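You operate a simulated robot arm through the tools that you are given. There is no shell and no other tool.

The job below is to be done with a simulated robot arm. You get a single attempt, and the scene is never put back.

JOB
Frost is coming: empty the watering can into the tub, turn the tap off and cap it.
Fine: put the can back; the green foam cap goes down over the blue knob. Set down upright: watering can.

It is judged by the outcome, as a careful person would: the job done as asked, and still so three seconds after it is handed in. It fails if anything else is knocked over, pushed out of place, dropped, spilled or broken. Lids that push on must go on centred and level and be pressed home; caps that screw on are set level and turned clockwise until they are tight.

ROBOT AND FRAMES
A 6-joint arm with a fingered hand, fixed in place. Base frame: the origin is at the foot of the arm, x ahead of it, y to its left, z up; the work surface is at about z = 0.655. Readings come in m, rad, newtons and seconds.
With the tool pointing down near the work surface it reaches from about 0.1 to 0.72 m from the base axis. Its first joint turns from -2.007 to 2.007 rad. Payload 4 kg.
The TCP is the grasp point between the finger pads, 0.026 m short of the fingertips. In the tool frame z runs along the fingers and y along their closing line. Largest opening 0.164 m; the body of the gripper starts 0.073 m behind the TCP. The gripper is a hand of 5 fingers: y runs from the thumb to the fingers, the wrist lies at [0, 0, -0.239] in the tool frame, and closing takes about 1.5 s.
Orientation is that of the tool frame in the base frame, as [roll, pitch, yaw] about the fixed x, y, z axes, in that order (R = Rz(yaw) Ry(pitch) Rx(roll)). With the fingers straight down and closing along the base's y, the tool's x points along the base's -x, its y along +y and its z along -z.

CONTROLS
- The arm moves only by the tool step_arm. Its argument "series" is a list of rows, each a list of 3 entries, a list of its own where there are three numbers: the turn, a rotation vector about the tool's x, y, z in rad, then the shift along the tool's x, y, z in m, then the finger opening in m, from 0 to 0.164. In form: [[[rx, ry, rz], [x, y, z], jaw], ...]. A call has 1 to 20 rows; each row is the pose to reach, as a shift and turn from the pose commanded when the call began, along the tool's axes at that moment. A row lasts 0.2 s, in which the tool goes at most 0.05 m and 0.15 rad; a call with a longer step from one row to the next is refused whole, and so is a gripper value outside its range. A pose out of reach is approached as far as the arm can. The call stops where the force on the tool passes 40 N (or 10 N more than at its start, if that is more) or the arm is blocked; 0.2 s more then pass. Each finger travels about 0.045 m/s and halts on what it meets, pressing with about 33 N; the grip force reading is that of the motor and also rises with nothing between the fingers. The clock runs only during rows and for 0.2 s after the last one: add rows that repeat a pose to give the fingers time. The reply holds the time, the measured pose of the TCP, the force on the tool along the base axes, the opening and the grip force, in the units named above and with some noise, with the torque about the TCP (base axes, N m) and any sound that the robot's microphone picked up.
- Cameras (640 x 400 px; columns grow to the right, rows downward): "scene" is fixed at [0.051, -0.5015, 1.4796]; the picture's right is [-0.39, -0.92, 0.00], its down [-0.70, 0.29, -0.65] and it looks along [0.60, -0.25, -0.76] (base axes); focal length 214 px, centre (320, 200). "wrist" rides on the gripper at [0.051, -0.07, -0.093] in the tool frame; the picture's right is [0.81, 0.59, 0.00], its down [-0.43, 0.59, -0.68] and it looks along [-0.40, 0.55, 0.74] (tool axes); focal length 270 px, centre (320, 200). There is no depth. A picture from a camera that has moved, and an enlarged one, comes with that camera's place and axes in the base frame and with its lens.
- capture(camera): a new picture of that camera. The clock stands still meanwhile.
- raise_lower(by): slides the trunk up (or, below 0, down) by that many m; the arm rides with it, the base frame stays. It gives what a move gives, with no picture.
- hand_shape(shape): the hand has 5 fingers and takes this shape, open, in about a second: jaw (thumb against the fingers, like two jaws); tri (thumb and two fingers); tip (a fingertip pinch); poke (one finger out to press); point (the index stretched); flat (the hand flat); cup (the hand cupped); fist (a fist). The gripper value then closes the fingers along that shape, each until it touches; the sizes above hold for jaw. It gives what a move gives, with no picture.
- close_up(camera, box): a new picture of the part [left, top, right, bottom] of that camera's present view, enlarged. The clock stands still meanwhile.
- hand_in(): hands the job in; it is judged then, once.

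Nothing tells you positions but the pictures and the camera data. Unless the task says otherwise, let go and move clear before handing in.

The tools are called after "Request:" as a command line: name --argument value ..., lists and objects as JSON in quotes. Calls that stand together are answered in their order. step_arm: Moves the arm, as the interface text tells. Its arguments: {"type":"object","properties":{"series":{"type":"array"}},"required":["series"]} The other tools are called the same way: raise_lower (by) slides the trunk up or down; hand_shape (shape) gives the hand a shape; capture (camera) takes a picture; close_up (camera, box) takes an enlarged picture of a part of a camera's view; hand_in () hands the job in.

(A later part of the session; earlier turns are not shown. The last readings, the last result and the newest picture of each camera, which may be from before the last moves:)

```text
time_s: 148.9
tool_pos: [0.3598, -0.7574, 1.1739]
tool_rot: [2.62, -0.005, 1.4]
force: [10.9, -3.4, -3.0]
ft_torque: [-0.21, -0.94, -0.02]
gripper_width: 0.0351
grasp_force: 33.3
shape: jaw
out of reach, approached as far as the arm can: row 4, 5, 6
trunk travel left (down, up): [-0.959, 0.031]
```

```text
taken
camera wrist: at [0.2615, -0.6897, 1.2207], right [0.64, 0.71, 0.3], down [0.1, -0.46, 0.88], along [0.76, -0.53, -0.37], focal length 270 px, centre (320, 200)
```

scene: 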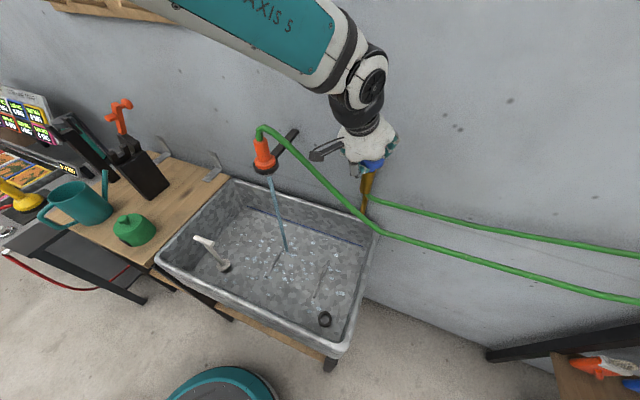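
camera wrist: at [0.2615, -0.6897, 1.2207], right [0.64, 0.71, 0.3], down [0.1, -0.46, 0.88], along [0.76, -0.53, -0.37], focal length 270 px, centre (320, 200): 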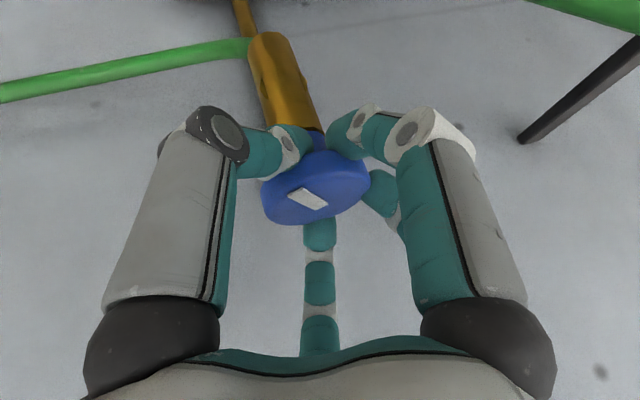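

Request:
step_arm --series '[[[0, -0.065, 0.1126], [0.0011, 0.0012, 0.0019], 0.0], [[0, -0.13, 0.2252], [0.002, 0.0014, 0.002], 0.0], [[0, -0.195, 0.3377], [0.0028, 0.0016, 0.0021], 0.0], [[0, -0.26, 0.4503], [0.0035, 0.0019, 0.0023], 0.0], [[0, -0.26, 0.4503], [0.0035, 0.0019, 0.0023], 0.0]]'

Request:
capture --camera "wrist"

Request:
close_up --camera "scene" --box '[230, 110, 430, 290]'

```text
time_s: 149.4
tool_pos: [0.3617, -0.7606, 1.1735]
tool_rot: [2.631, -0.023, 1.223]
force: [-7.3, 34.0, 12.9]
ft_torque: [0.86, -0.32, 0.04]
gripper_width: 0.0371
grasp_force: 33.4
shape: jaw
out of reach, approached as far as the arm can: row 1, 2
trunk travel left (down, up): [-0.959, 0.031]
stopped in row 2: the force on the tool passed its limit at 46 N (the readings are from after the stop); the commanded pose is now the measured one
```

```text
taken
camera wrist: at [0.2775, -0.6782, 1.2225], right [0.76, 0.58, 0.31], down [0.02, -0.49, 0.87], along [0.65, -0.65, -0.38], focal length 270 px, centre (320, 200)
```

wrist: 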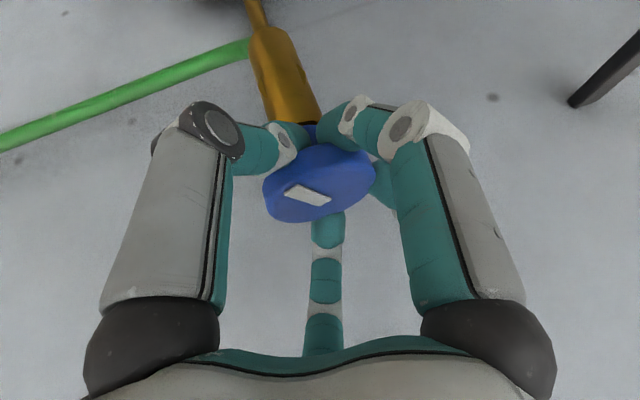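

```text
2.22 times, centred on (330, 200) of scene
camera zoom: at [0.051, -0.5015, 1.4796], right [-0.39, -0.92, 0.0], down [-0.7, 0.29, -0.65], along [0.6, -0.25, -0.76], focal length 477 px, centre (298, 200)
```

zoom: 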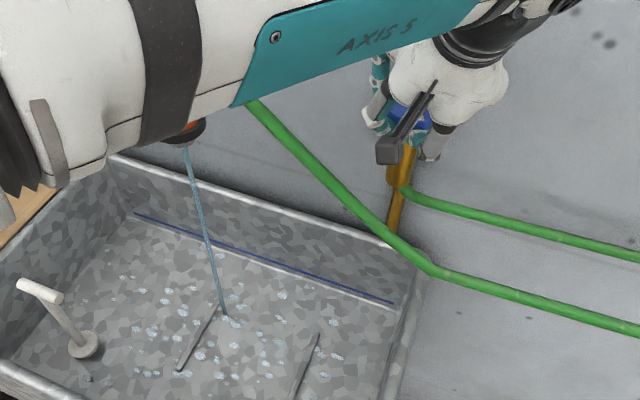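

The force limit tripped, with some side load near the arm's reach limit. I'll relax the sideways load before turning further.

Request:
step_arm --series '[[[0, 0, 0], [0.0018, -0.0008, -0.001], 0.0], [[0, 0, 0], [0.0035, -0.0015, -0.0021], 0.0], [[0, 0, 0], [0.0035, -0.0015, -0.0021], 0.0]]'

```text
time_s: 150.2
tool_pos: [0.3624, -0.7606, 1.1739]
tool_rot: [2.631, -0.02, 1.224]
force: [-6.2, 34.8, 10.6]
ft_torque: [0.99, -0.43, 0.05]
gripper_width: 0.0368
grasp_force: 32.7
shape: jaw
out of reach, approached as far as the arm can: row 2, 3
trunk travel left (down, up): [-0.959, 0.031]
```

The arm is at its limit on this side, so I'll release, back off, and re-grip from a start angle better within reach.

Request:
step_arm --series '[[[0, 0, 0], [0, 0, 0], 0.04], [[0, 0, 0], [0, 0, 0], 0.06], [[0, 0, 0], [0, 0, 0], 0.08], [[0, 0, 0], [0, 0, 0], 0.095], [[0, 0, 0], [0, 0, 0], 0.095], [[0, 0, 0], [0, 0, 0], 0.095], [[0, 0, 0], [0, 0, -0.02], 0.095], [[0, 0, 0], [0, 0, -0.05], 0.095], [[0, 0, 0], [0, 0, -0.08], 0.095], [[0, 0, 0], [0, 0, -0.08], 0.095]]'

Request:
close_up --camera "wrist" --box '[220, 30, 420, 230]'

```text
time_s: 152.4
tool_pos: [0.3431, -0.7751, 1.2125]
tool_rot: [2.631, -0.02, 1.22]
force: [-0.1, 0.3, -0.2]
ft_torque: [0.01, -0.03, -0.01]
gripper_width: 0.0944
grasp_force: 0.0
shape: jaw
out of reach, approached as far as the arm can: row 7, 8, 9, 10
trunk travel left (down, up): [-0.959, 0.031]
```

```text
2.00 times, centred on (320, 130) of wrist
camera zoom: at [0.2601, -0.6914, 1.2618], right [0.76, 0.58, 0.3], down [0.02, -0.49, 0.87], along [0.65, -0.65, -0.38], focal length 541 px, centre (320, 340)
```

zoom: 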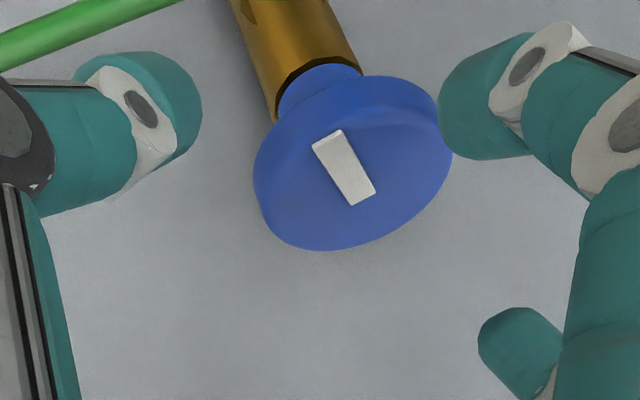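

Request:
capture --camera "scene"

Request:
capture --camera "wrist"

```text
taken
```

scene: 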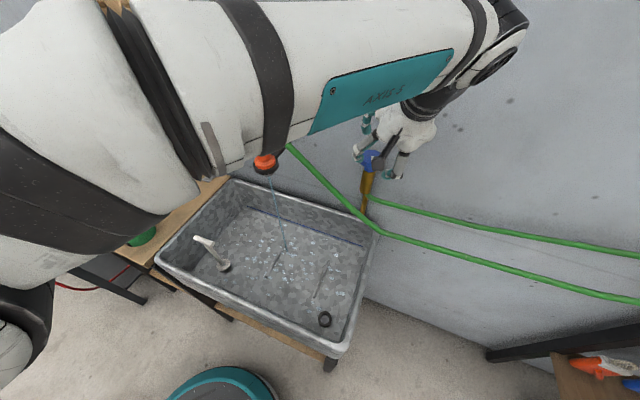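

```text
taken
camera wrist: at [0.2601, -0.6914, 1.2618], right [0.76, 0.58, 0.3], down [0.02, -0.49, 0.87], along [0.65, -0.65, -0.38], focal length 270 px, centre (320, 200)
```

wrist: 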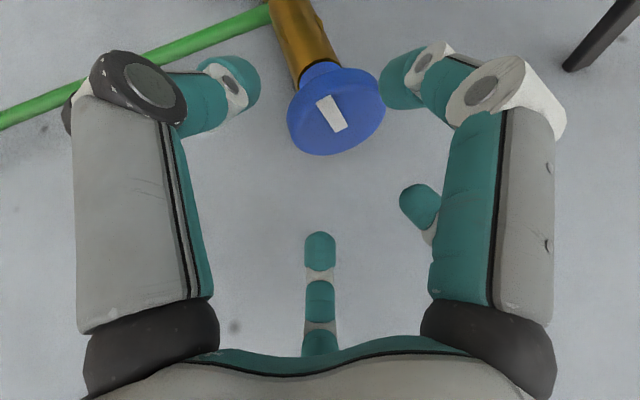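

The elbow seems to have flipped near full extension. I'll get clear of the knob by raising the trunk the remaining bit, then retract carefully so the arm recovers its normal posture.

Request:
raise_lower --by 0.028

Request:
step_arm --series '[[[0, 0, 0], [0, 0.01, -0.0173], 0.095], [[0, 0, 0], [0, 0.01, -0.0173], 0.095]]'

```text
time_s: 153.2
tool_pos: [0.3433, -0.7743, 1.2404]
tool_rot: [2.634, -0.019, 1.219]
force: [0.0, 0.4, -0.4]
ft_torque: [-0.05, -0.03, 0.02]
gripper_width: 0.0946
grasp_force: 0.0
shape: jaw
trunk travel left (down, up): [-0.987, 0.003]
```

```text
time_s: 153.8
tool_pos: [0.344, -0.7782, 1.2585]
tool_rot: [2.631, -0.021, 1.221]
force: [-0.6, 0.6, 0.4]
ft_torque: [0.01, -0.03, 0.03]
gripper_width: 0.0944
grasp_force: 0.1
shape: jaw
trunk travel left (down, up): [-0.987, 0.003]
```

Request:
step_arm --series '[[[0, 0, 0], [0.02, -0.0106, -0.0177], 0.095], [[0, 0, 0], [0.0401, -0.0212, -0.0353], 0.095], [[0, 0, 0], [0.0401, -0.0212, -0.0353], 0.095]]'

Request:
capture --camera "scene"

```text
time_s: 154.6
tool_pos: [0.3447, -0.776, 1.2603]
tool_rot: [2.632, -0.019, 1.22]
force: [0.4, 1.1, 0.0]
ft_torque: [0.01, -0.02, -0.02]
gripper_width: 0.0944
grasp_force: 0.1
shape: jaw
out of reach, approached as far as the arm can: row 1, 2, 3
trunk travel left (down, up): [-0.987, 0.003]
```

```text
taken
```

scene: 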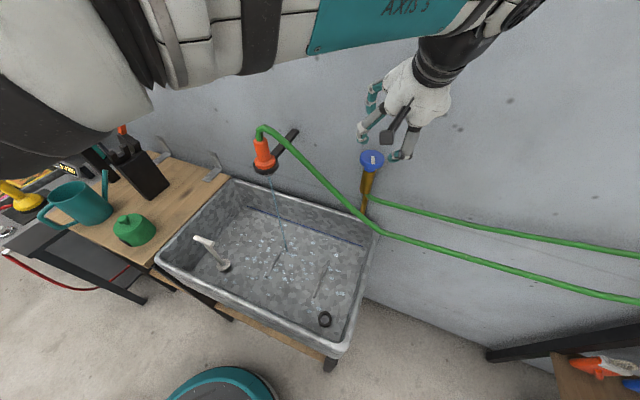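

The arm is stuck near full extension. I'll swing it to open space on the right, away from the wall and tap, so I can bring it out of this posture safely.

Request:
step_arm --series '[[[0, -0.0268, 0.048], [-0.0315, -0.0301, -0.0168], 0.095], [[0, -0.0537, 0.096], [-0.0611, -0.0617, -0.0344], 0.095], [[0, -0.0805, 0.144], [-0.0886, -0.0945, -0.0528], 0.095], [[0, -0.1074, 0.1921], [-0.114, -0.1288, -0.072], 0.095], [[0, -0.1342, 0.2401], [-0.1373, -0.1641, -0.0917], 0.095], [[0, -0.161, 0.2881], [-0.1582, -0.2006, -0.112], 0.095], [[0, -0.1879, 0.3361], [-0.1769, -0.238, -0.1329], 0.095], [[0, -0.2147, 0.3841], [-0.1931, -0.2762, -0.1543], 0.095], [[0, -0.2147, 0.3841], [-0.1931, -0.2762, -0.1543], 0.095]]'

Request:
capture --camera "scene"

Request:
capture --camera "wrist"

```text
time_s: 156.6
tool_pos: [-0.0126, -0.8236, 1.2542]
tool_rot: [2.642, -0.016, 0.781]
force: [0.0, 0.3, -0.6]
ft_torque: [0.01, 0.0, 0.02]
gripper_width: 0.0945
grasp_force: 0.1
shape: jaw
out of reach, approached as far as the arm can: row 1, 2, 3, 4, 5, 6, 7, 8, 9
trunk travel left (down, up): [-0.987, 0.003]
```

```text
taken
```

scene: 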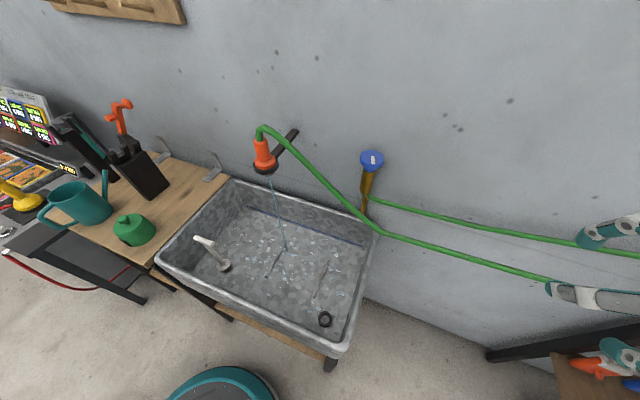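

```text
taken
camera wrist: at [-0.054, -0.7127, 1.3036], right [0.93, 0.2, 0.3], down [-0.18, -0.46, 0.87], along [0.31, -0.87, -0.39], focal length 270 px, centre (320, 200)
```

wrist: 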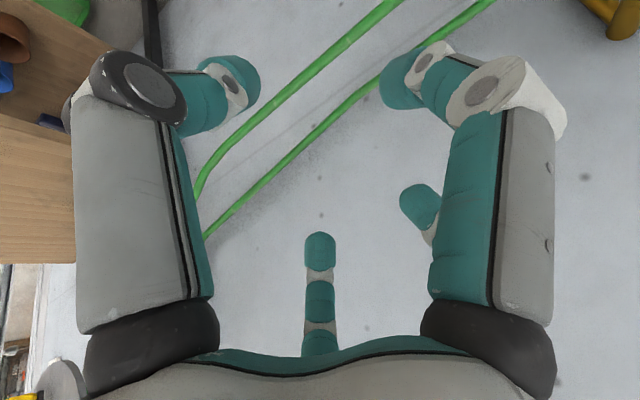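

Request:
step_arm --series '[[[0, 0, 0], [0.02, -0.013, -0.018], 0.095], [[0, 0, 0], [0.02, -0.013, -0.018], 0.095]]'

```text
time_s: 157.2
tool_pos: [-0.0146, -0.7961, 1.2628]
tool_rot: [2.64, -0.02, 0.78]
force: [-0.5, 0.0, -0.2]
ft_torque: [0.0, 0.01, 0.02]
gripper_width: 0.0947
grasp_force: 0.1
shape: jaw
trunk travel left (down, up): [-0.987, 0.003]
```

Retraction works again. I'll pull back further into free space and look at the posture.

Request:
step_arm --series '[[[0, 0, 0], [0.0281, -0.0201, -0.0224], 0.095], [[0, 0, 0], [0.0563, -0.0403, -0.0448], 0.095], [[0, 0, 0], [0.0844, -0.0604, -0.0672], 0.095], [[0, 0, 0], [0.0844, -0.0604, -0.0672], 0.095]]'

Request:
capture --camera "scene"

```text
time_s: 158.2
tool_pos: [-0.0145, -0.6758, 1.2965]
tool_rot: [2.642, -0.018, 0.779]
force: [0.3, 0.0, 0.2]
ft_torque: [0.0, -0.04, 0.01]
gripper_width: 0.0947
grasp_force: 0.1
shape: jaw
trunk travel left (down, up): [-0.987, 0.003]
```

```text
taken
```

scene: 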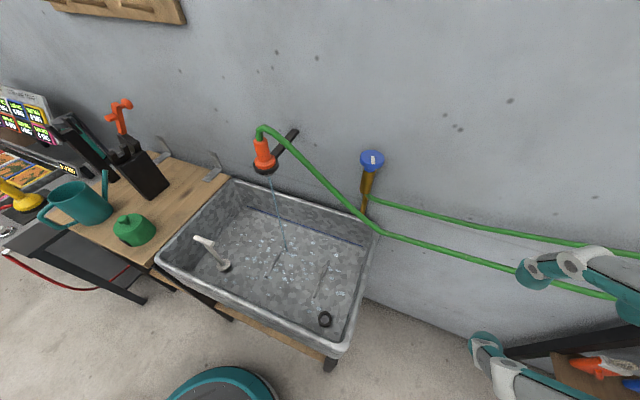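

Request:
step_arm --series '[[[-0.0026, 0.0083, -0.0198], [0.0252, 0.0278, 0.0216], 0.095], [[-0.0053, 0.0165, -0.0395], [0.0505, 0.0556, 0.0432], 0.095], [[-0.0079, 0.0248, -0.0593], [0.0757, 0.0834, 0.0647], 0.095], [[-0.0105, 0.033, -0.079], [0.1009, 0.1113, 0.0863], 0.095], [[-0.0131, 0.0413, -0.0988], [0.1261, 0.1391, 0.1079], 0.095], [[-0.0158, 0.0495, -0.1185], [0.1514, 0.1669, 0.1295], 0.095], [[-0.0184, 0.0578, -0.1383], [0.1766, 0.1947, 0.151], 0.095], [[-0.021, 0.066, -0.158], [0.2018, 0.2225, 0.1726], 0.09], [[-0.021, 0.066, -0.158], [0.2018, 0.2225, 0.1726], 0.09]]'

Request:
close_up --camera "wrist" --box '[220, 30, 420, 230]'

Request:
capture --camera "scene"

```text
time_s: 160.2
tool_pos: [0.3237, -0.7318, 1.2543]
tool_rot: [2.617, 0.002, 0.95]
force: [-1.6, 1.1, -0.5]
ft_torque: [-0.06, -0.01, 0.0]
gripper_width: 0.0906
grasp_force: 0.0
shape: jaw
trunk travel left (down, up): [-0.987, 0.003]
```

```text
2.00 times, centred on (320, 130) of wrist
camera zoom: at [0.2644, -0.6273, 1.3003], right [0.88, 0.36, 0.29], down [-0.11, -0.45, 0.89], along [0.45, -0.81, -0.36], focal length 541 px, centre (320, 340)
```

zoom: 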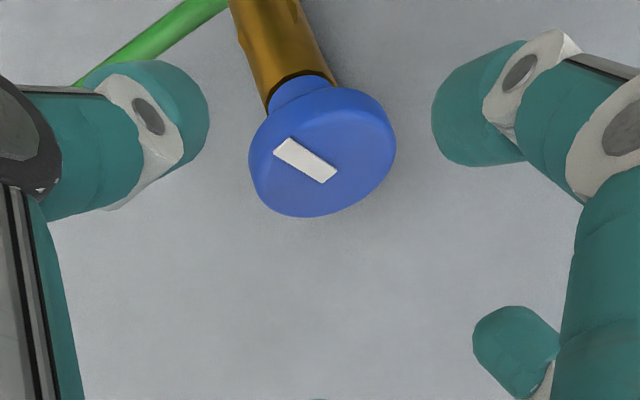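

```text
taken
```

scene: 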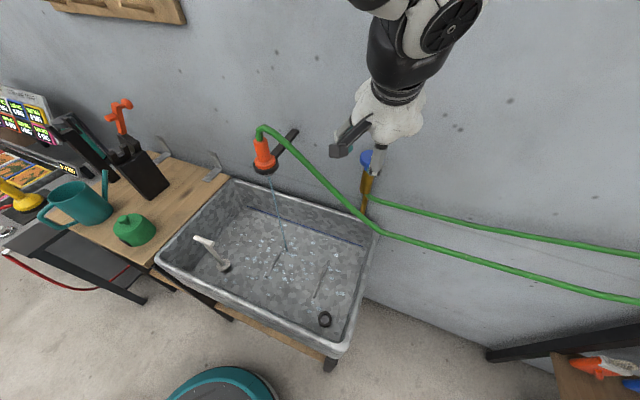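

Posture is normal again and alignment is within 2 mm. I'll approach and grip.

Request:
step_arm --series '[[[0, 0, 0], [0.001, -0.0015, 0.025], 0.09], [[0, 0, 0], [0.001, -0.0015, 0.05], 0.09], [[0, 0, 0], [0.001, -0.0015, 0.07], 0.09], [[0, 0, 0], [0.001, -0.0015, 0.087], 0.09], [[0, 0, 0], [0.001, -0.0015, 0.087], 0.07], [[0, 0, 0], [0.001, -0.0015, 0.087], 0.05], [[0, 0, 0], [0.001, -0.0015, 0.087], 0.03], [[0, 0, 0], [0.001, -0.0015, 0.087], 0.01], [[0, 0, 0], [0.001, -0.0015, 0.087], 0.0], [[0, 0, 0], [0.001, -0.0015, 0.087], 0.0], [[0, 0, 0], [0.001, -0.0015, 0.087], 0.0]]'

Request:
capture --camera "wrist"

```text
time_s: 162.6
tool_pos: [0.3598, -0.7556, 1.1799]
tool_rot: [2.618, 0.003, 0.95]
force: [4.7, -7.4, 5.9]
ft_torque: [-1.03, -1.2, -0.09]
gripper_width: 0.039
grasp_force: 32.7
shape: jaw
trunk travel left (down, up): [-0.987, 0.003]
```

```text
taken
camera wrist: at [0.301, -0.6513, 1.2252], right [0.89, 0.36, 0.29], down [-0.11, -0.45, 0.89], along [0.45, -0.82, -0.36], focal length 270 px, centre (320, 200)
```

wrist: 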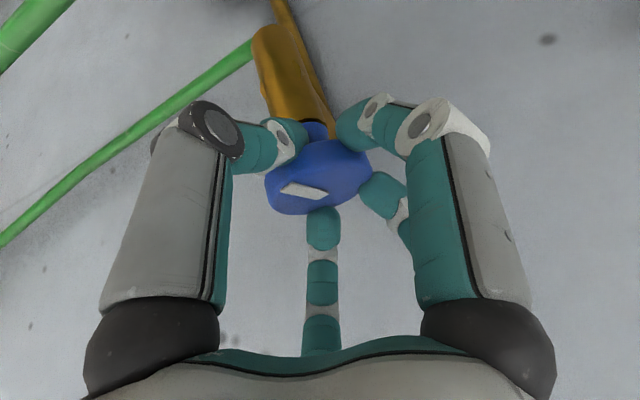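

Request:
step_arm --series '[[[0, -0.065, 0.1126], [0.0008, 0.0, 0.0], 0.0], [[0, -0.13, 0.2252], [0.0017, 0.0002, 0.0001], 0.0], [[0, -0.195, 0.3377], [0.0025, 0.0004, 0.0002], 0.0], [[0, -0.26, 0.4503], [0.0032, 0.0007, 0.0004], 0.0], [[0, -0.26, 0.4503], [0.0032, 0.0007, 0.0004], 0.0]]'

Request:
capture --camera "wrist"

Request:
close_up --camera "scene" --box '[230, 110, 430, 290]'

```text
time_s: 163.8
tool_pos: [0.3628, -0.7531, 1.1777]
tool_rot: [2.619, 0.002, 0.429]
force: [9.0, -13.2, -2.7]
ft_torque: [-1.08, -1.23, 0.69]
gripper_width: 0.0384
grasp_force: 32.7
shape: jaw
trunk travel left (down, up): [-0.987, 0.003]
```

```text
taken
camera wrist: at [0.3631, -0.6353, 1.2237], right [0.95, -0.13, 0.29], down [-0.32, -0.34, 0.89], along [-0.01, -0.93, -0.36], focal length 270 px, centre (320, 200)
```

wrist: 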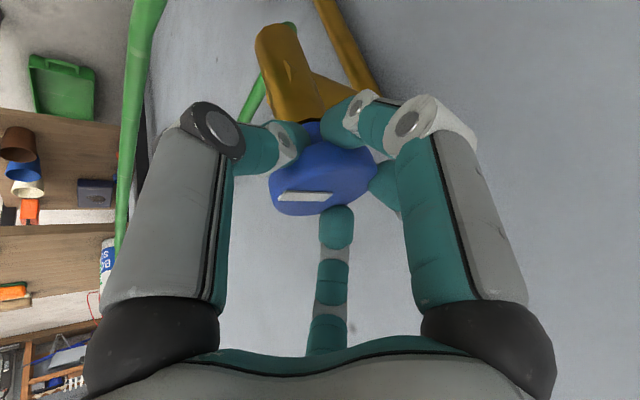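

```text
2.22 times, centred on (330, 200) of scene
camera zoom: at [0.051, -0.5015, 1.4796], right [-0.39, -0.92, 0.0], down [-0.7, 0.29, -0.65], along [0.6, -0.25, -0.76], focal length 477 px, centre (298, 200)
```

zoom: 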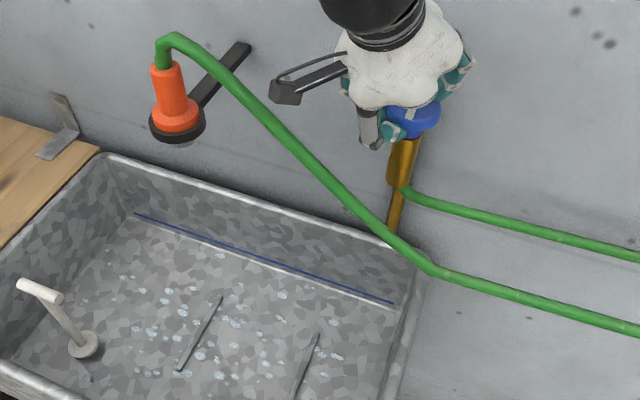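

The stream has stopped. I'll turn slightly more to confirm the tap is firmly against its stop.

Request:
step_arm --series '[[[0, -0.05, 0.0866], [0.0008, 0.0, 0.0], 0.0], [[0, -0.1, 0.1732], [0.0014, 0.0002, 0.0001], 0.0], [[0, -0.1, 0.1732], [0.0014, 0.0002, 0.0001], 0.0]]'

Request:
capture --camera "wrist"

Request:
close_up --camera "scene" --box '[230, 110, 430, 290]'

```text
time_s: 164.6
tool_pos: [0.3648, -0.7541, 1.1795]
tool_rot: [2.621, 0.002, 0.229]
force: [6.9, -14.2, -12.1]
ft_torque: [-0.85, -1.0, 0.78]
gripper_width: 0.0376
grasp_force: 33.5
shape: jaw
trunk travel left (down, up): [-0.987, 0.003]
```

```text
taken
camera wrist: at [0.3878, -0.6385, 1.2237], right [0.9, -0.31, 0.29], down [-0.38, -0.27, 0.88], along [-0.2, -0.91, -0.36], focal length 270 px, centre (320, 200)
```

wrist: 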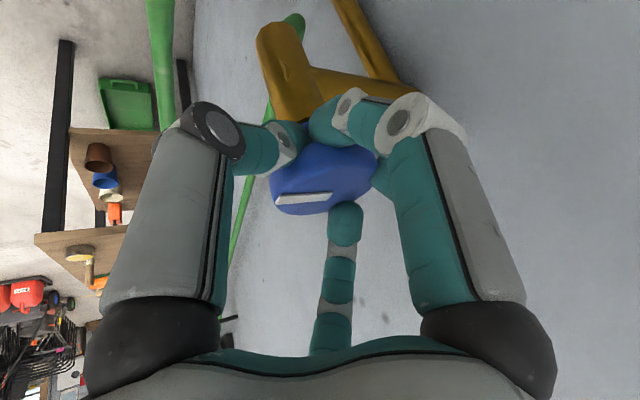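

```text
2.22 times, centred on (330, 200) of scene
camera zoom: at [0.051, -0.5015, 1.4796], right [-0.39, -0.92, 0.0], down [-0.7, 0.29, -0.65], along [0.6, -0.25, -0.76], focal length 477 px, centre (298, 200)
```

zoom: 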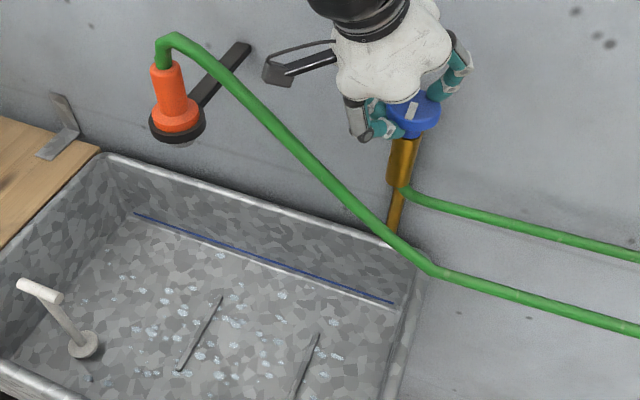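

The knob now slips in the grip at ~0.8 Nm, so it is fully closed and the water is off. Releasing and backing away.

Request:
step_arm --series '[[[0, 0, 0], [0, 0, 0], 0.04], [[0, 0, 0], [0, 0, 0], 0.06], [[0, 0, 0], [0, 0, 0], 0.08], [[0, 0, 0], [0, 0, 0], 0.1], [[0, 0, 0], [0, 0, 0], 0.1], [[0, 0, 0], [0, 0, 0], 0.1], [[0, 0, 0], [0, 0, -0.02], 0.1], [[0, 0, 0], [0, 0, -0.05], 0.1], [[0, 0, 0], [0, 0, -0.08], 0.1], [[0, 0, 0], [0, 0, -0.1], 0.1], [[0, 0, 0], [0, 0, -0.1], 0.1]]'

Request:
capture --camera "wrist"

Request:
close_up --camera "scene" --box '[230, 110, 430, 290]'

```text
time_s: 167.0
tool_pos: [0.3512, -0.7018, 1.268]
tool_rot: [2.616, 0.003, 0.23]
force: [0.1, -0.3, -1.0]
ft_torque: [0.02, 0.0, 0.02]
gripper_width: 0.0995
grasp_force: 0.1
shape: jaw
trunk travel left (down, up): [-0.987, 0.003]
```

```text
taken
camera wrist: at [0.3753, -0.5859, 1.3143], right [0.9, -0.31, 0.29], down [-0.38, -0.27, 0.89], along [-0.2, -0.91, -0.36], focal length 270 px, centre (320, 200)
```

wrist: 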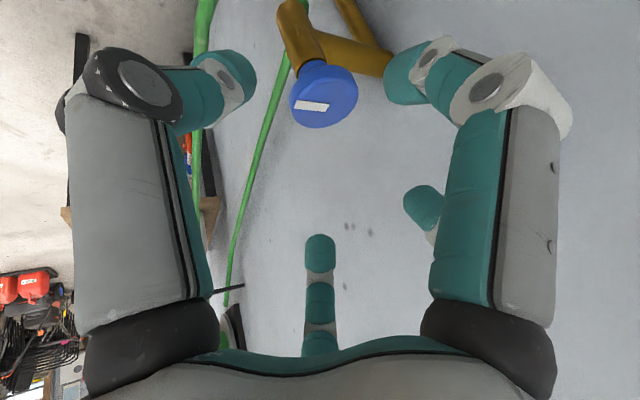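

```text
2.22 times, centred on (330, 200) of scene
camera zoom: at [0.051, -0.5015, 1.4796], right [-0.39, -0.92, 0.0], down [-0.7, 0.29, -0.65], along [0.6, -0.25, -0.76], focal length 477 px, centre (298, 200)
```

zoom: 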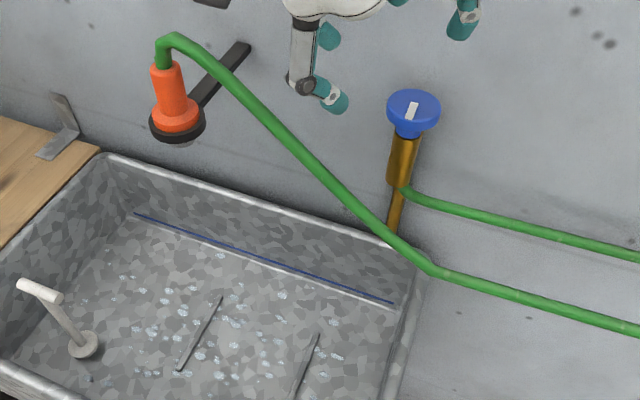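

The tap is off and the hand is clear. Now for the foam cap: I'll move away from the tap and come over the cap for a close look.

Request:
step_arm --series '[[[0, 0, 0], [0, -0.02, -0.035], 0.164], [[0, 0, 0], [0, -0.04, -0.07], 0.164], [[0, 0, 0], [0, -0.06, -0.1], 0.164], [[0, 0, 0], [0, -0.06, -0.1], 0.164]]'

Request:
capture --camera "scene"

```text
time_s: 168.0
tool_pos: [0.3283, -0.602, 1.3252]
tool_rot: [2.617, 0.003, 0.227]
force: [0.4, 0.4, 0.5]
ft_torque: [0.01, -0.04, -0.02]
gripper_width: 0.1639
grasp_force: 0.1
shape: jaw
trunk travel left (down, up): [-0.987, 0.003]
```

```text
taken
```

scene: 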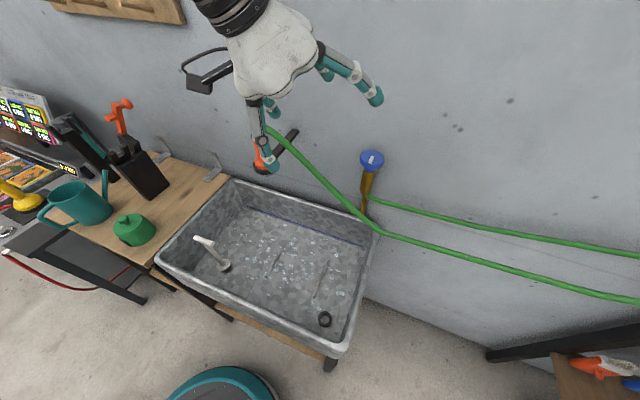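

Request:
step_arm --series '[[[0.0257, 0.035, -0.1303], [-0.0022, -0.0134, -0.0074], 0.164], [[0.0515, 0.07, -0.2606], [-0.0044, -0.0269, -0.0147], 0.164], [[0.0772, 0.1049, -0.3908], [-0.0065, -0.0403, -0.0221], 0.164], [[0.1029, 0.1399, -0.5211], [-0.0087, -0.0537, -0.0295], 0.164], [[0.1287, 0.1749, -0.6514], [-0.0109, -0.0672, -0.0368], 0.164], [[0.1544, 0.2099, -0.7817], [-0.0131, -0.0806, -0.0442], 0.164], [[0.1802, 0.2449, -0.912], [-0.0153, -0.0941, -0.0516], 0.164], [[0.2059, 0.2798, -1.0422], [-0.0174, -0.1075, -0.0589], 0.164], [[0.2316, 0.3148, -1.1725], [-0.0196, -0.1209, -0.0663], 0.164], [[0.2574, 0.3498, -1.3028], [-0.0218, -0.1344, -0.0736], 0.164], [[0.2831, 0.3848, -1.4331], [-0.024, -0.1478, -0.081], 0.164], [[0.3088, 0.4197, -1.5633], [-0.0261, -0.1612, -0.0884], 0.164], [[0.3346, 0.4547, -1.6936], [-0.0283, -0.1747, -0.0957], 0.164], [[0.3603, 0.4897, -1.8239], [-0.0305, -0.1881, -0.1031], 0.164], [[0.3603, 0.4897, -1.8239], [-0.0305, -0.1881, -0.1031], 0.164]]'

Request:
hand_shape --shape "tip"

Request:
capture --camera "wrist"

Request:
capture --camera "scene"

```text
time_s: 171.2
tool_pos: [0.2497, -0.4012, 1.3165]
tool_rot: [-3.139, 0.002, 2.101]
force: [-0.2, -0.2, -0.5]
ft_torque: [0.0, 0.0, 0.0]
gripper_width: 0.1638
grasp_force: 0.1
shape: jaw
trunk travel left (down, up): [-0.987, 0.003]
```

```text
time_s: 172.1
tool_pos: [0.2509, -0.4001, 1.3167]
tool_rot: [-3.14, 0.0, 2.103]
force: [-0.1, -0.1, -0.1]
ft_torque: [0.0, 0.01, 0.01]
gripper_width: 0.1639
grasp_force: 0.2
shape: tip
trunk travel left (down, up): [-0.987, 0.003]
```

```text
taken
camera wrist: at [0.1631, -0.393, 1.4099], right [0.1, 1.0, 0.0], down [0.73, -0.07, 0.68], along [0.67, -0.07, -0.74], focal length 270 px, centre (320, 200)
```

wrist: 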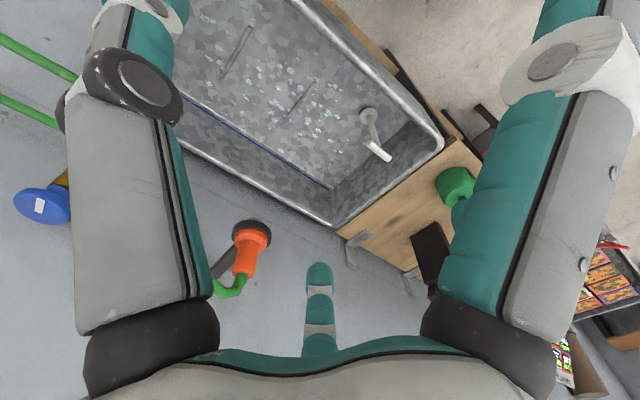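

```text
taken
```

scene: 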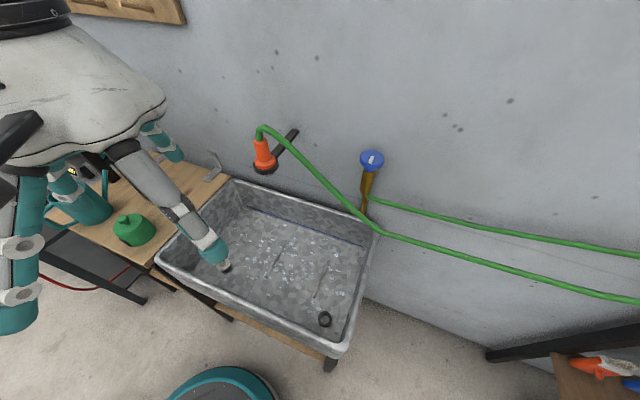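

Request:
step_arm --series '[[[0, 0, 0], [0, 0, 0], 0.05], [[0, 0, 0], [0, 0, 0], 0.05], [[0, 0, 0], [0, 0, 0], 0.05], [[0, 0, 0], [0, 0, 0], 0.05], [[0, 0, 0], [0, 0, 0], 0.05], [[0, 0, 0], [0, 0, 0], 0.05], [[0, 0, 0], [0, 0, 0], 0.05]]'

Request:
capture --camera "wrist"

Request:
capture --camera "scene"

```text
time_s: 173.7
tool_pos: [0.2496, -0.4021, 1.3174]
tool_rot: [-3.14, 0.001, 2.104]
force: [-0.2, -0.4, 0.9]
ft_torque: [0.0, 0.0, 0.01]
gripper_width: 0.0503
grasp_force: 0.0
shape: tip
trunk travel left (down, up): [-0.987, 0.003]
```

```text
taken
camera wrist: at [0.1631, -0.393, 1.4099], right [0.1, 1.0, 0.0], down [0.73, -0.07, 0.68], along [0.67, -0.07, -0.74], focal length 270 px, centre (320, 200)
```

wrist: 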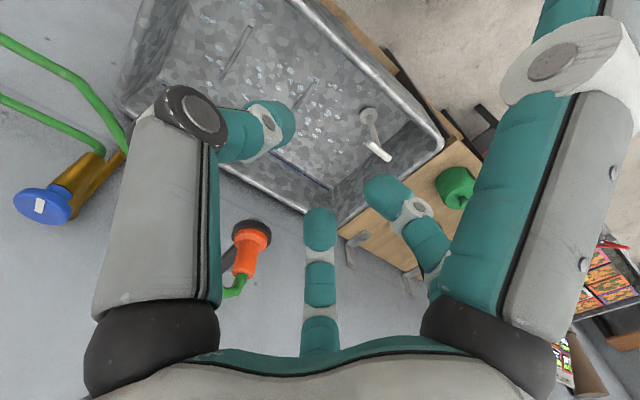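

```text
taken
```

scene: 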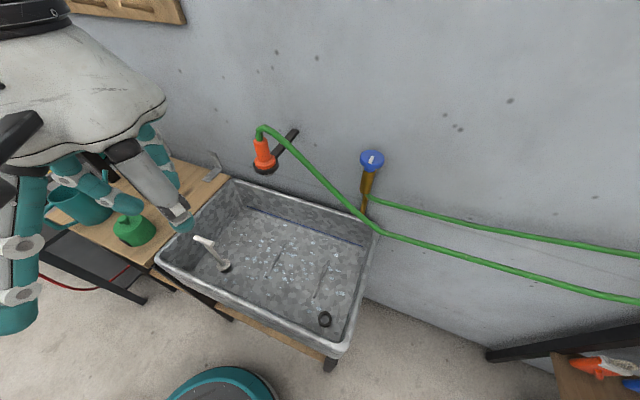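

"Tip" uses the same three fingers as "tri". For the cap I'll use the five-finger jaw around its body, so back to jaw and over to the bench to inspect the cap closely.

Request:
hand_shape --shape "jaw"

Request:
step_arm --series '[[[0, 0, -0.0824], [0.0089, 0.0422, 0.0179], 0.164], [[0, 0, -0.1647], [0.0178, 0.0844, 0.0358], 0.164], [[0, 0, -0.2471], [0.0267, 0.1266, 0.0537], 0.164], [[0, 0, -0.3295], [0.0356, 0.1688, 0.0716], 0.164], [[0, 0, -0.4118], [0.0445, 0.211, 0.0895], 0.164], [[0, 0, -0.4942], [0.0533, 0.2531, 0.1075], 0.164], [[0, 0, -0.5765], [0.0622, 0.2953, 0.1254], 0.164], [[0, 0, -0.6589], [0.0711, 0.3375, 0.1433], 0.164], [[0, 0, -0.7413], [0.08, 0.3797, 0.1612], 0.164], [[0, 0, -0.8236], [0.0889, 0.4219, 0.1791], 0.164], [[0, 0, -0.906], [0.0978, 0.4641, 0.197], 0.164], [[0, 0, -0.906], [0.0978, 0.4641, 0.197], 0.164]]'

Request:
capture --camera "wrist"

Request:
close_up --camera "scene" --box '[80, 190, 190, 260]'

```text
time_s: 174.6
tool_pos: [0.2501, -0.4012, 1.3165]
tool_rot: [-3.14, 0.0, 2.104]
force: [-0.4, -1.0, -0.1]
ft_torque: [0.0, 0.0, -0.03]
gripper_width: 0.164
grasp_force: 0.0
shape: jaw
trunk travel left (down, up): [-0.987, 0.003]
```

```text
time_s: 177.2
tool_pos: [0.5968, -0.078, 1.1224]
tool_rot: [-3.14, 0.0, 3.01]
force: [-0.1, -0.1, 0.6]
ft_torque: [-0.01, -0.02, 0.0]
gripper_width: 0.1641
grasp_force: 0.1
shape: jaw
trunk travel left (down, up): [-0.987, 0.003]
```

```text
taken
camera wrist: at [0.5373, -0.1406, 1.2149], right [-0.72, 0.69, 0.0], down [0.51, 0.53, 0.68], along [0.47, 0.49, -0.74], focal length 270 px, centre (320, 200)
```

wrist: 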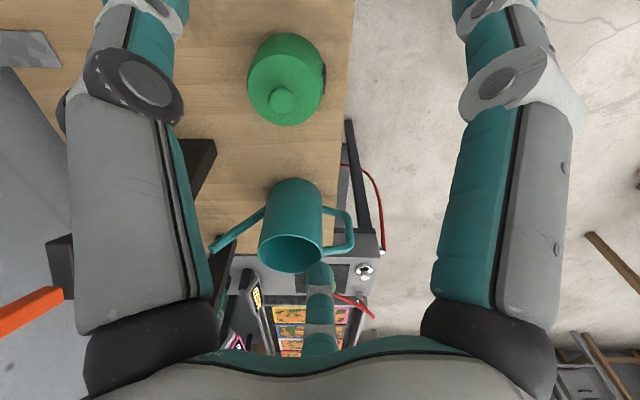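

```text
5.71 times, centred on (135, 225) of scene
camera zoom: at [0.051, -0.5015, 1.4796], right [-0.39, -0.92, 0.0], down [-0.7, 0.29, -0.65], along [0.6, -0.25, -0.76], focal length 1226 px, centre (1377, 57)
```

zoom: 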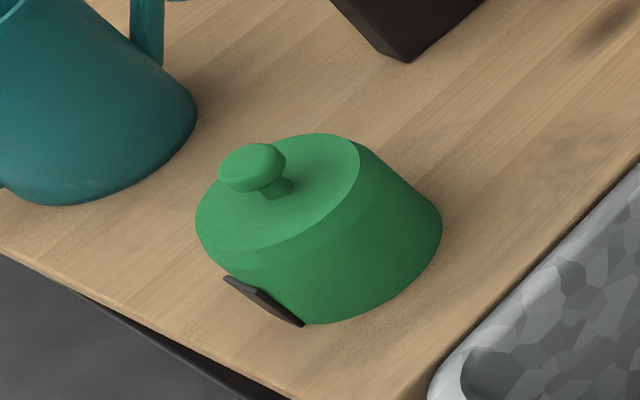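

Request:
close_up --camera "wrist" --box '[230, 20, 350, 140]'

```text
3.33 times, centred on (290, 80) of wrist
camera zoom: at [0.5373, -0.1406, 1.2149], right [-0.72, 0.69, 0.0], down [0.51, 0.53, 0.68], along [0.47, 0.49, -0.74], focal length 901 px, centre (420, 600)
```

zoom: 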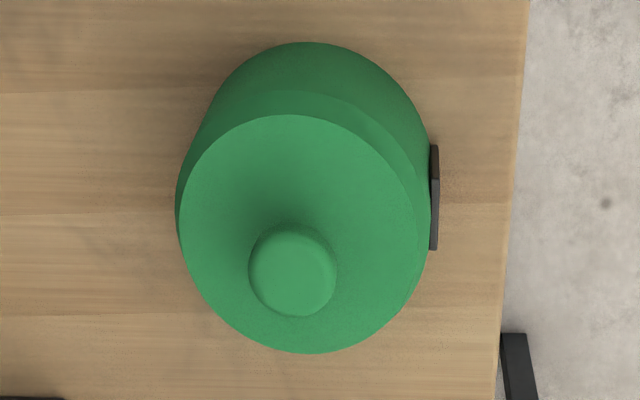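

The cap's body is about 0.085 m across and 0.05 m tall, centred near (0.649, -0.083), with a small mushroom knob on top. Reaching the tap needs about 14° of lean, so I'll grip the cap with that same lean to keep it level. Moving above it first.

Request:
step_arm --series '[[[0, -0.08, 0], [-0.0175, 0.0006, 0.0075], 0.14], [[0, -0.16, 0], [-0.0349, 0.0013, 0.0149], 0.125], [[0, -0.244, 0], [-0.0524, 0.0019, 0.0224], 0.125], [[0, -0.244, 0], [-0.0524, 0.0019, 0.0224], 0.125]]'

Request:
capture --camera "wrist"

```text
time_s: 178.2
tool_pos: [0.6507, -0.086, 1.0986]
tool_rot: [-3.141, 0.244, 3.009]
force: [0.4, 0.8, -0.5]
ft_torque: [-0.03, -0.01, 0.01]
gripper_width: 0.1253
grasp_force: 0.0
shape: jaw
trunk travel left (down, up): [-0.987, 0.003]
```

```text
taken
camera wrist: at [0.5694, -0.1452, 1.1769], right [-0.7, 0.69, -0.2], down [0.33, 0.56, 0.76], along [0.63, 0.47, -0.62], focal length 270 px, centre (320, 200)
```

wrist: 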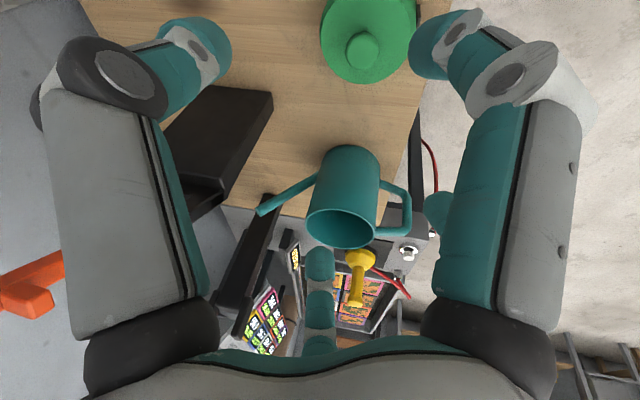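

Request:
step_arm --series '[[[0, 0, 0], [0.0077, 0.0026, -0.0019], 0.125], [[0, 0, 0], [0.0077, 0.0026, -0.0019], 0.125]]'

Request:
raise_lower --by -0.12

Request:
capture --camera "wrist"

Request:
close_up --camera "scene" --box '[40, 130, 220, 270]'

```text
time_s: 178.8
tool_pos: [0.644, -0.0817, 1.0979]
tool_rot: [-3.14, 0.243, 3.009]
force: [0.0, 0.7, -0.4]
ft_torque: [0.0, -0.03, 0.03]
gripper_width: 0.1254
grasp_force: 0.1
shape: jaw
trunk travel left (down, up): [-0.987, 0.003]
```

```text
time_s: 180.3
tool_pos: [0.6444, -0.0818, 0.9772]
tool_rot: [-3.141, 0.243, 3.009]
force: [0.9, -1.3, -0.1]
ft_torque: [0.0, -0.01, 0.02]
gripper_width: 0.1248
grasp_force: 0.0
shape: jaw
trunk travel left (down, up): [-0.867, 0.123]
```

```text
taken
camera wrist: at [0.5618, -0.1413, 1.0566], right [-0.7, 0.69, -0.2], down [0.33, 0.56, 0.76], along [0.63, 0.47, -0.62], focal length 270 px, centre (320, 200)
```

wrist: 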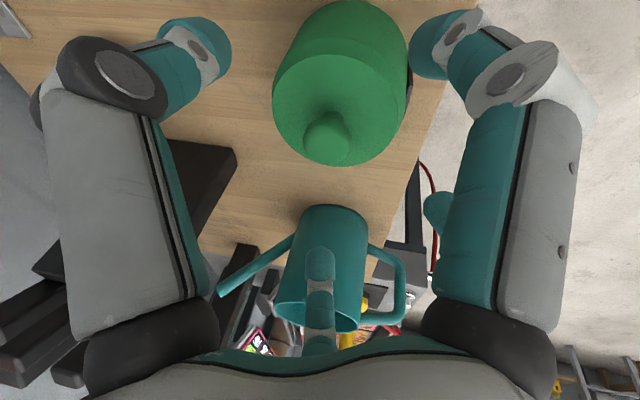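

```text
2.86 times, centred on (130, 200) of scene
camera zoom: at [0.051, -0.5015, 1.4796], right [-0.39, -0.92, 0.0], down [-0.7, 0.29, -0.65], along [0.6, -0.25, -0.76], focal length 613 px, centre (863, 200)
```

zoom: 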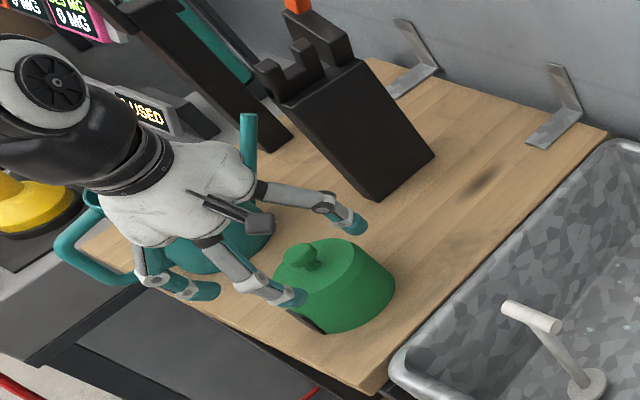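

Request:
raise_lower --by -0.045

Request:
capture --camera "wrist"

Request:
close_up --camera "scene" --box '[60, 160, 200, 260]'

```text
time_s: 181.2
tool_pos: [0.6435, -0.0818, 0.9333]
tool_rot: [-3.14, 0.243, 3.009]
force: [0.0, 1.1, -0.6]
ft_torque: [-0.01, 0.01, 0.0]
gripper_width: 0.1252
grasp_force: 0.1
shape: jaw
trunk travel left (down, up): [-0.822, 0.168]
```

```text
taken
camera wrist: at [0.5617, -0.1413, 1.0116], right [-0.7, 0.69, -0.2], down [0.33, 0.56, 0.76], along [0.63, 0.47, -0.62], focal length 270 px, centre (320, 200)
```

wrist: 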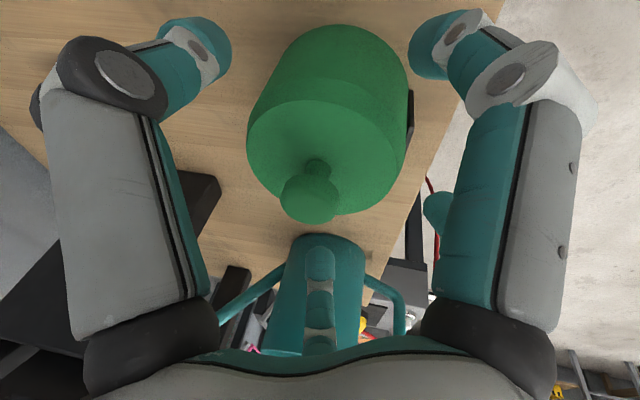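

```text
4.00 times, centred on (130, 210) of scene
camera zoom: at [0.051, -0.5015, 1.4796], right [-0.39, -0.92, 0.0], down [-0.7, 0.29, -0.65], along [0.6, -0.25, -0.76], focal length 858 px, centre (1080, 160)
```

zoom: 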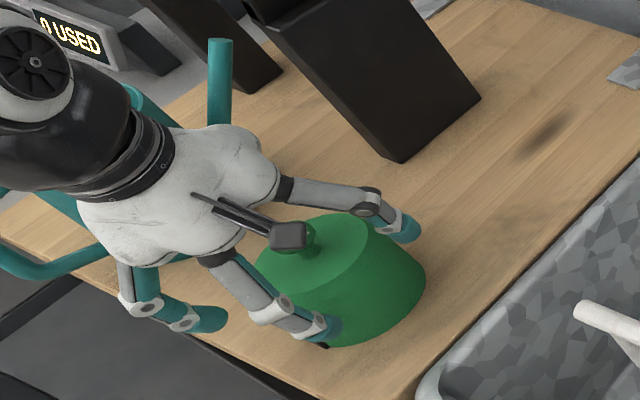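

Request:
raise_lower --by -0.025

Request:
step_arm --series '[[[0, 0, 0], [0, 0, 0], 0.115], [[0, 0, 0], [0, 0, 0], 0.105], [[0, 0, 0], [0, 0, 0], 0.1], [[0, 0, 0], [0, 0, 0], 0.1]]'

Request:
capture --camera "wrist"

Request:
close_up --camera "scene" --box '[60, 160, 200, 260]'

```text
time_s: 181.9
tool_pos: [0.6434, -0.0825, 0.9076]
tool_rot: [-3.139, 0.241, 3.01]
force: [-0.2, -0.4, -0.2]
ft_torque: [0.01, 0.02, 0.01]
gripper_width: 0.1252
grasp_force: 0.2
shape: jaw
trunk travel left (down, up): [-0.797, 0.193]
```

```text
time_s: 182.9
tool_pos: [0.6431, -0.0831, 0.9069]
tool_rot: [-3.141, 0.243, 3.009]
force: [0.3, -0.2, -0.2]
ft_torque: [-0.01, 0.02, 0.02]
gripper_width: 0.1005
grasp_force: 0.0
shape: jaw
trunk travel left (down, up): [-0.797, 0.193]
```

```text
taken
camera wrist: at [0.5618, -0.1413, 0.9865], right [-0.7, 0.69, -0.2], down [0.33, 0.56, 0.76], along [0.63, 0.47, -0.62], focal length 270 px, centre (320, 200)
```

wrist: 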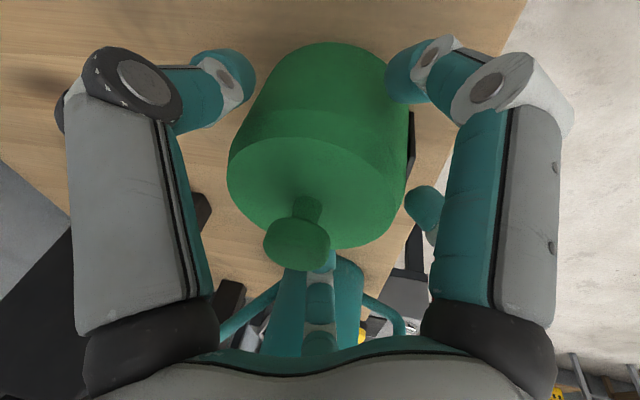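

```text
4.00 times, centred on (130, 210) of scene
camera zoom: at [0.051, -0.5015, 1.4796], right [-0.39, -0.92, 0.0], down [-0.7, 0.29, -0.65], along [0.6, -0.25, -0.76], focal length 858 px, centre (1080, 160)
```

zoom: 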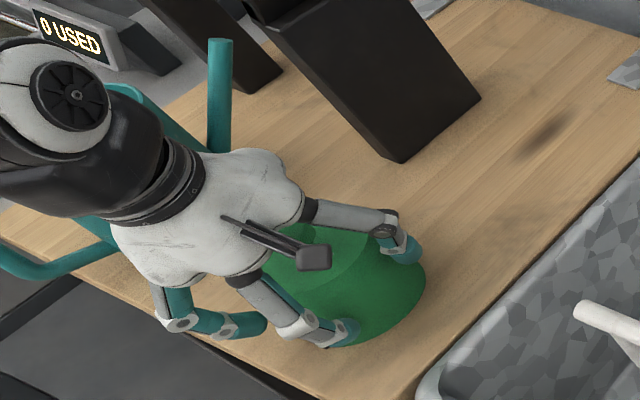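

The cap is a few millimetres off-centre toward one side; I'll nudge the hand to centre on it and then close.

Request:
step_arm --series '[[[0, 0, 0], [0.0033, 0.0026, -0.0008], 0.1], [[0, 0, 0], [0.0033, 0.0026, -0.0008], 0.095], [[0, 0, 0], [0.0033, 0.0026, -0.0008], 0.09], [[0, 0, 0], [0.0033, 0.0026, -0.0008], 0.085], [[0, 0, 0], [0.0033, 0.0026, -0.0008], 0.08], [[0, 0, 0], [0.0033, 0.0026, -0.0008], 0.075], [[0, 0, 0], [0.0033, 0.0026, -0.0008], 0.07], [[0, 0, 0], [0.0033, 0.0026, -0.0008], 0.07]]'

Request:
capture --camera "wrist"

Request:
close_up --camera "scene" --box '[60, 160, 200, 260]'

```text
time_s: 184.7
tool_pos: [0.6401, -0.079, 0.9073]
tool_rot: [-3.138, 0.244, 3.009]
force: [-1.7, -0.4, 1.9]
ft_torque: [-0.02, 0.17, -0.05]
gripper_width: 0.0763
grasp_force: 33.0
shape: jaw
trunk travel left (down, up): [-0.797, 0.193]
```

```text
taken
camera wrist: at [0.5584, -0.1377, 0.9867], right [-0.7, 0.69, -0.2], down [0.33, 0.56, 0.76], along [0.63, 0.47, -0.62], focal length 270 px, centre (320, 200)
```

wrist: 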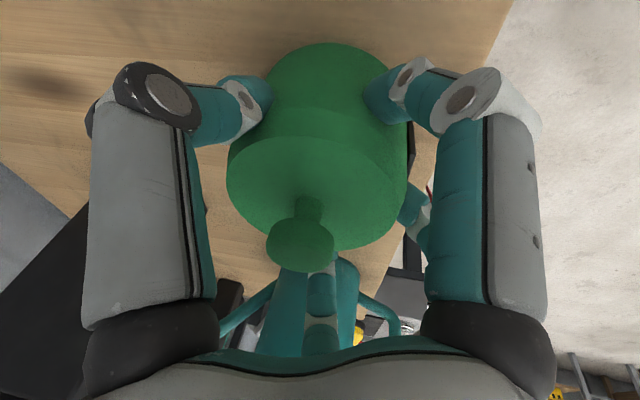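

```text
4.00 times, centred on (130, 210) of scene
camera zoom: at [0.051, -0.5015, 1.4796], right [-0.39, -0.92, 0.0], down [-0.7, 0.29, -0.65], along [0.6, -0.25, -0.76], focal length 858 px, centre (1080, 160)
```

zoom: 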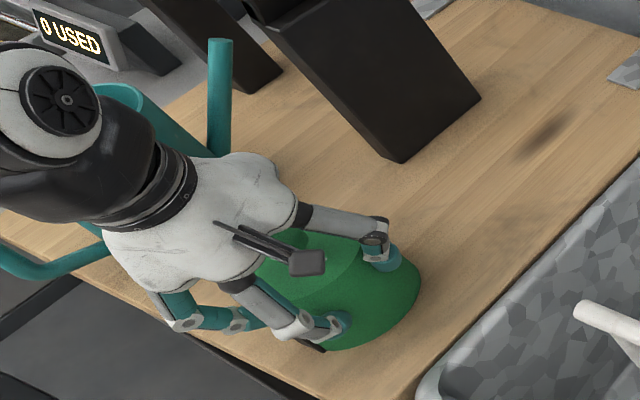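

Gripped at 33 N. I'll lift a little with the trunk and check that the cap is level in the hand.

Request:
raise_lower --by 0.06

Request:
capture --camera "wrist"

Request:
close_up --camera "scene" --box '[60, 140, 200, 240]'

```text
time_s: 185.7
tool_pos: [0.6399, -0.0787, 0.9683]
tool_rot: [-3.14, 0.243, 3.007]
force: [1.2, 0.2, -1.8]
ft_torque: [0.0, 0.0, 0.0]
gripper_width: 0.0761
grasp_force: 33.4
shape: jaw
trunk travel left (down, up): [-0.857, 0.133]
```

```text
taken
camera wrist: at [0.5588, -0.1378, 1.0464], right [-0.7, 0.69, -0.2], down [0.33, 0.56, 0.76], along [0.63, 0.47, -0.62], focal length 270 px, centre (320, 200)
```

wrist: 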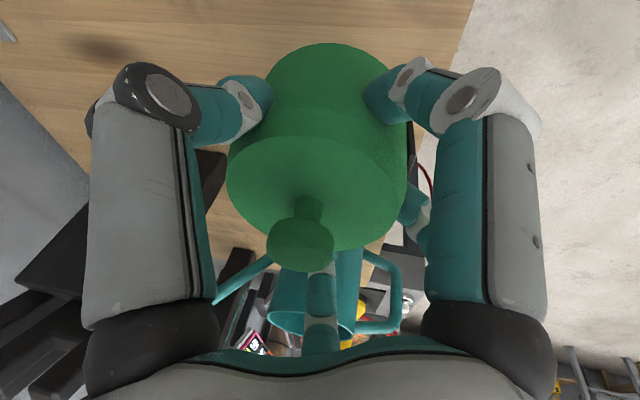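

```text
4.00 times, centred on (130, 190) of scene
camera zoom: at [0.051, -0.5015, 1.4796], right [-0.39, -0.92, 0.0], down [-0.7, 0.29, -0.65], along [0.6, -0.25, -0.76], focal length 858 px, centre (1080, 240)
```

zoom: 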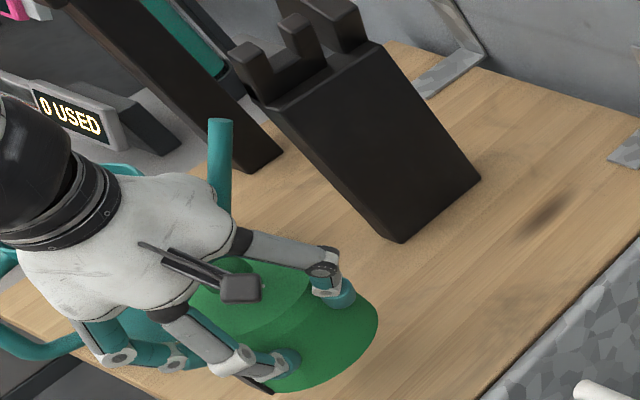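

The cap hangs level in the grip. I'll raise it, draw back, and swing around to the tap while keeping the same lean relative to the arm.

Request:
raise_lower --by 0.13

Request:
step_arm --series '[[[0, 0, 0], [0.016, -0.0003, -0.0334], 0.07], [[0, 0, 0], [0.032, -0.0005, -0.0668], 0.07], [[0, 0, 0], [0.048, -0.0008, -0.1002], 0.07], [[0, 0, 0], [0.064, -0.001, -0.1336], 0.07], [[0, 0, 0], [0.08, -0.0013, -0.167], 0.07], [[0, 0, 0], [0.096, -0.0015, -0.2004], 0.07], [[0, 0, 0], [0.112, -0.0018, -0.2338], 0.07], [[0, 0, 0], [0.112, -0.0018, -0.2338], 0.07]]'

```text
time_s: 187.2
tool_pos: [0.6396, -0.0788, 1.0984]
tool_rot: [-3.14, 0.242, 3.01]
force: [0.8, -0.5, -0.3]
ft_torque: [0.0, 0.0, -0.01]
gripper_width: 0.0759
grasp_force: 32.6
shape: jaw
trunk travel left (down, up): [-0.987, 0.003]
```

```text
time_s: 189.0
tool_pos: [0.4771, -0.0608, 1.2981]
tool_rot: [-3.141, 0.241, 3.007]
force: [0.9, -0.1, -1.1]
ft_torque: [-0.02, 0.03, -0.01]
gripper_width: 0.0762
grasp_force: 32.9
shape: jaw
trunk travel left (down, up): [-0.987, 0.003]
```

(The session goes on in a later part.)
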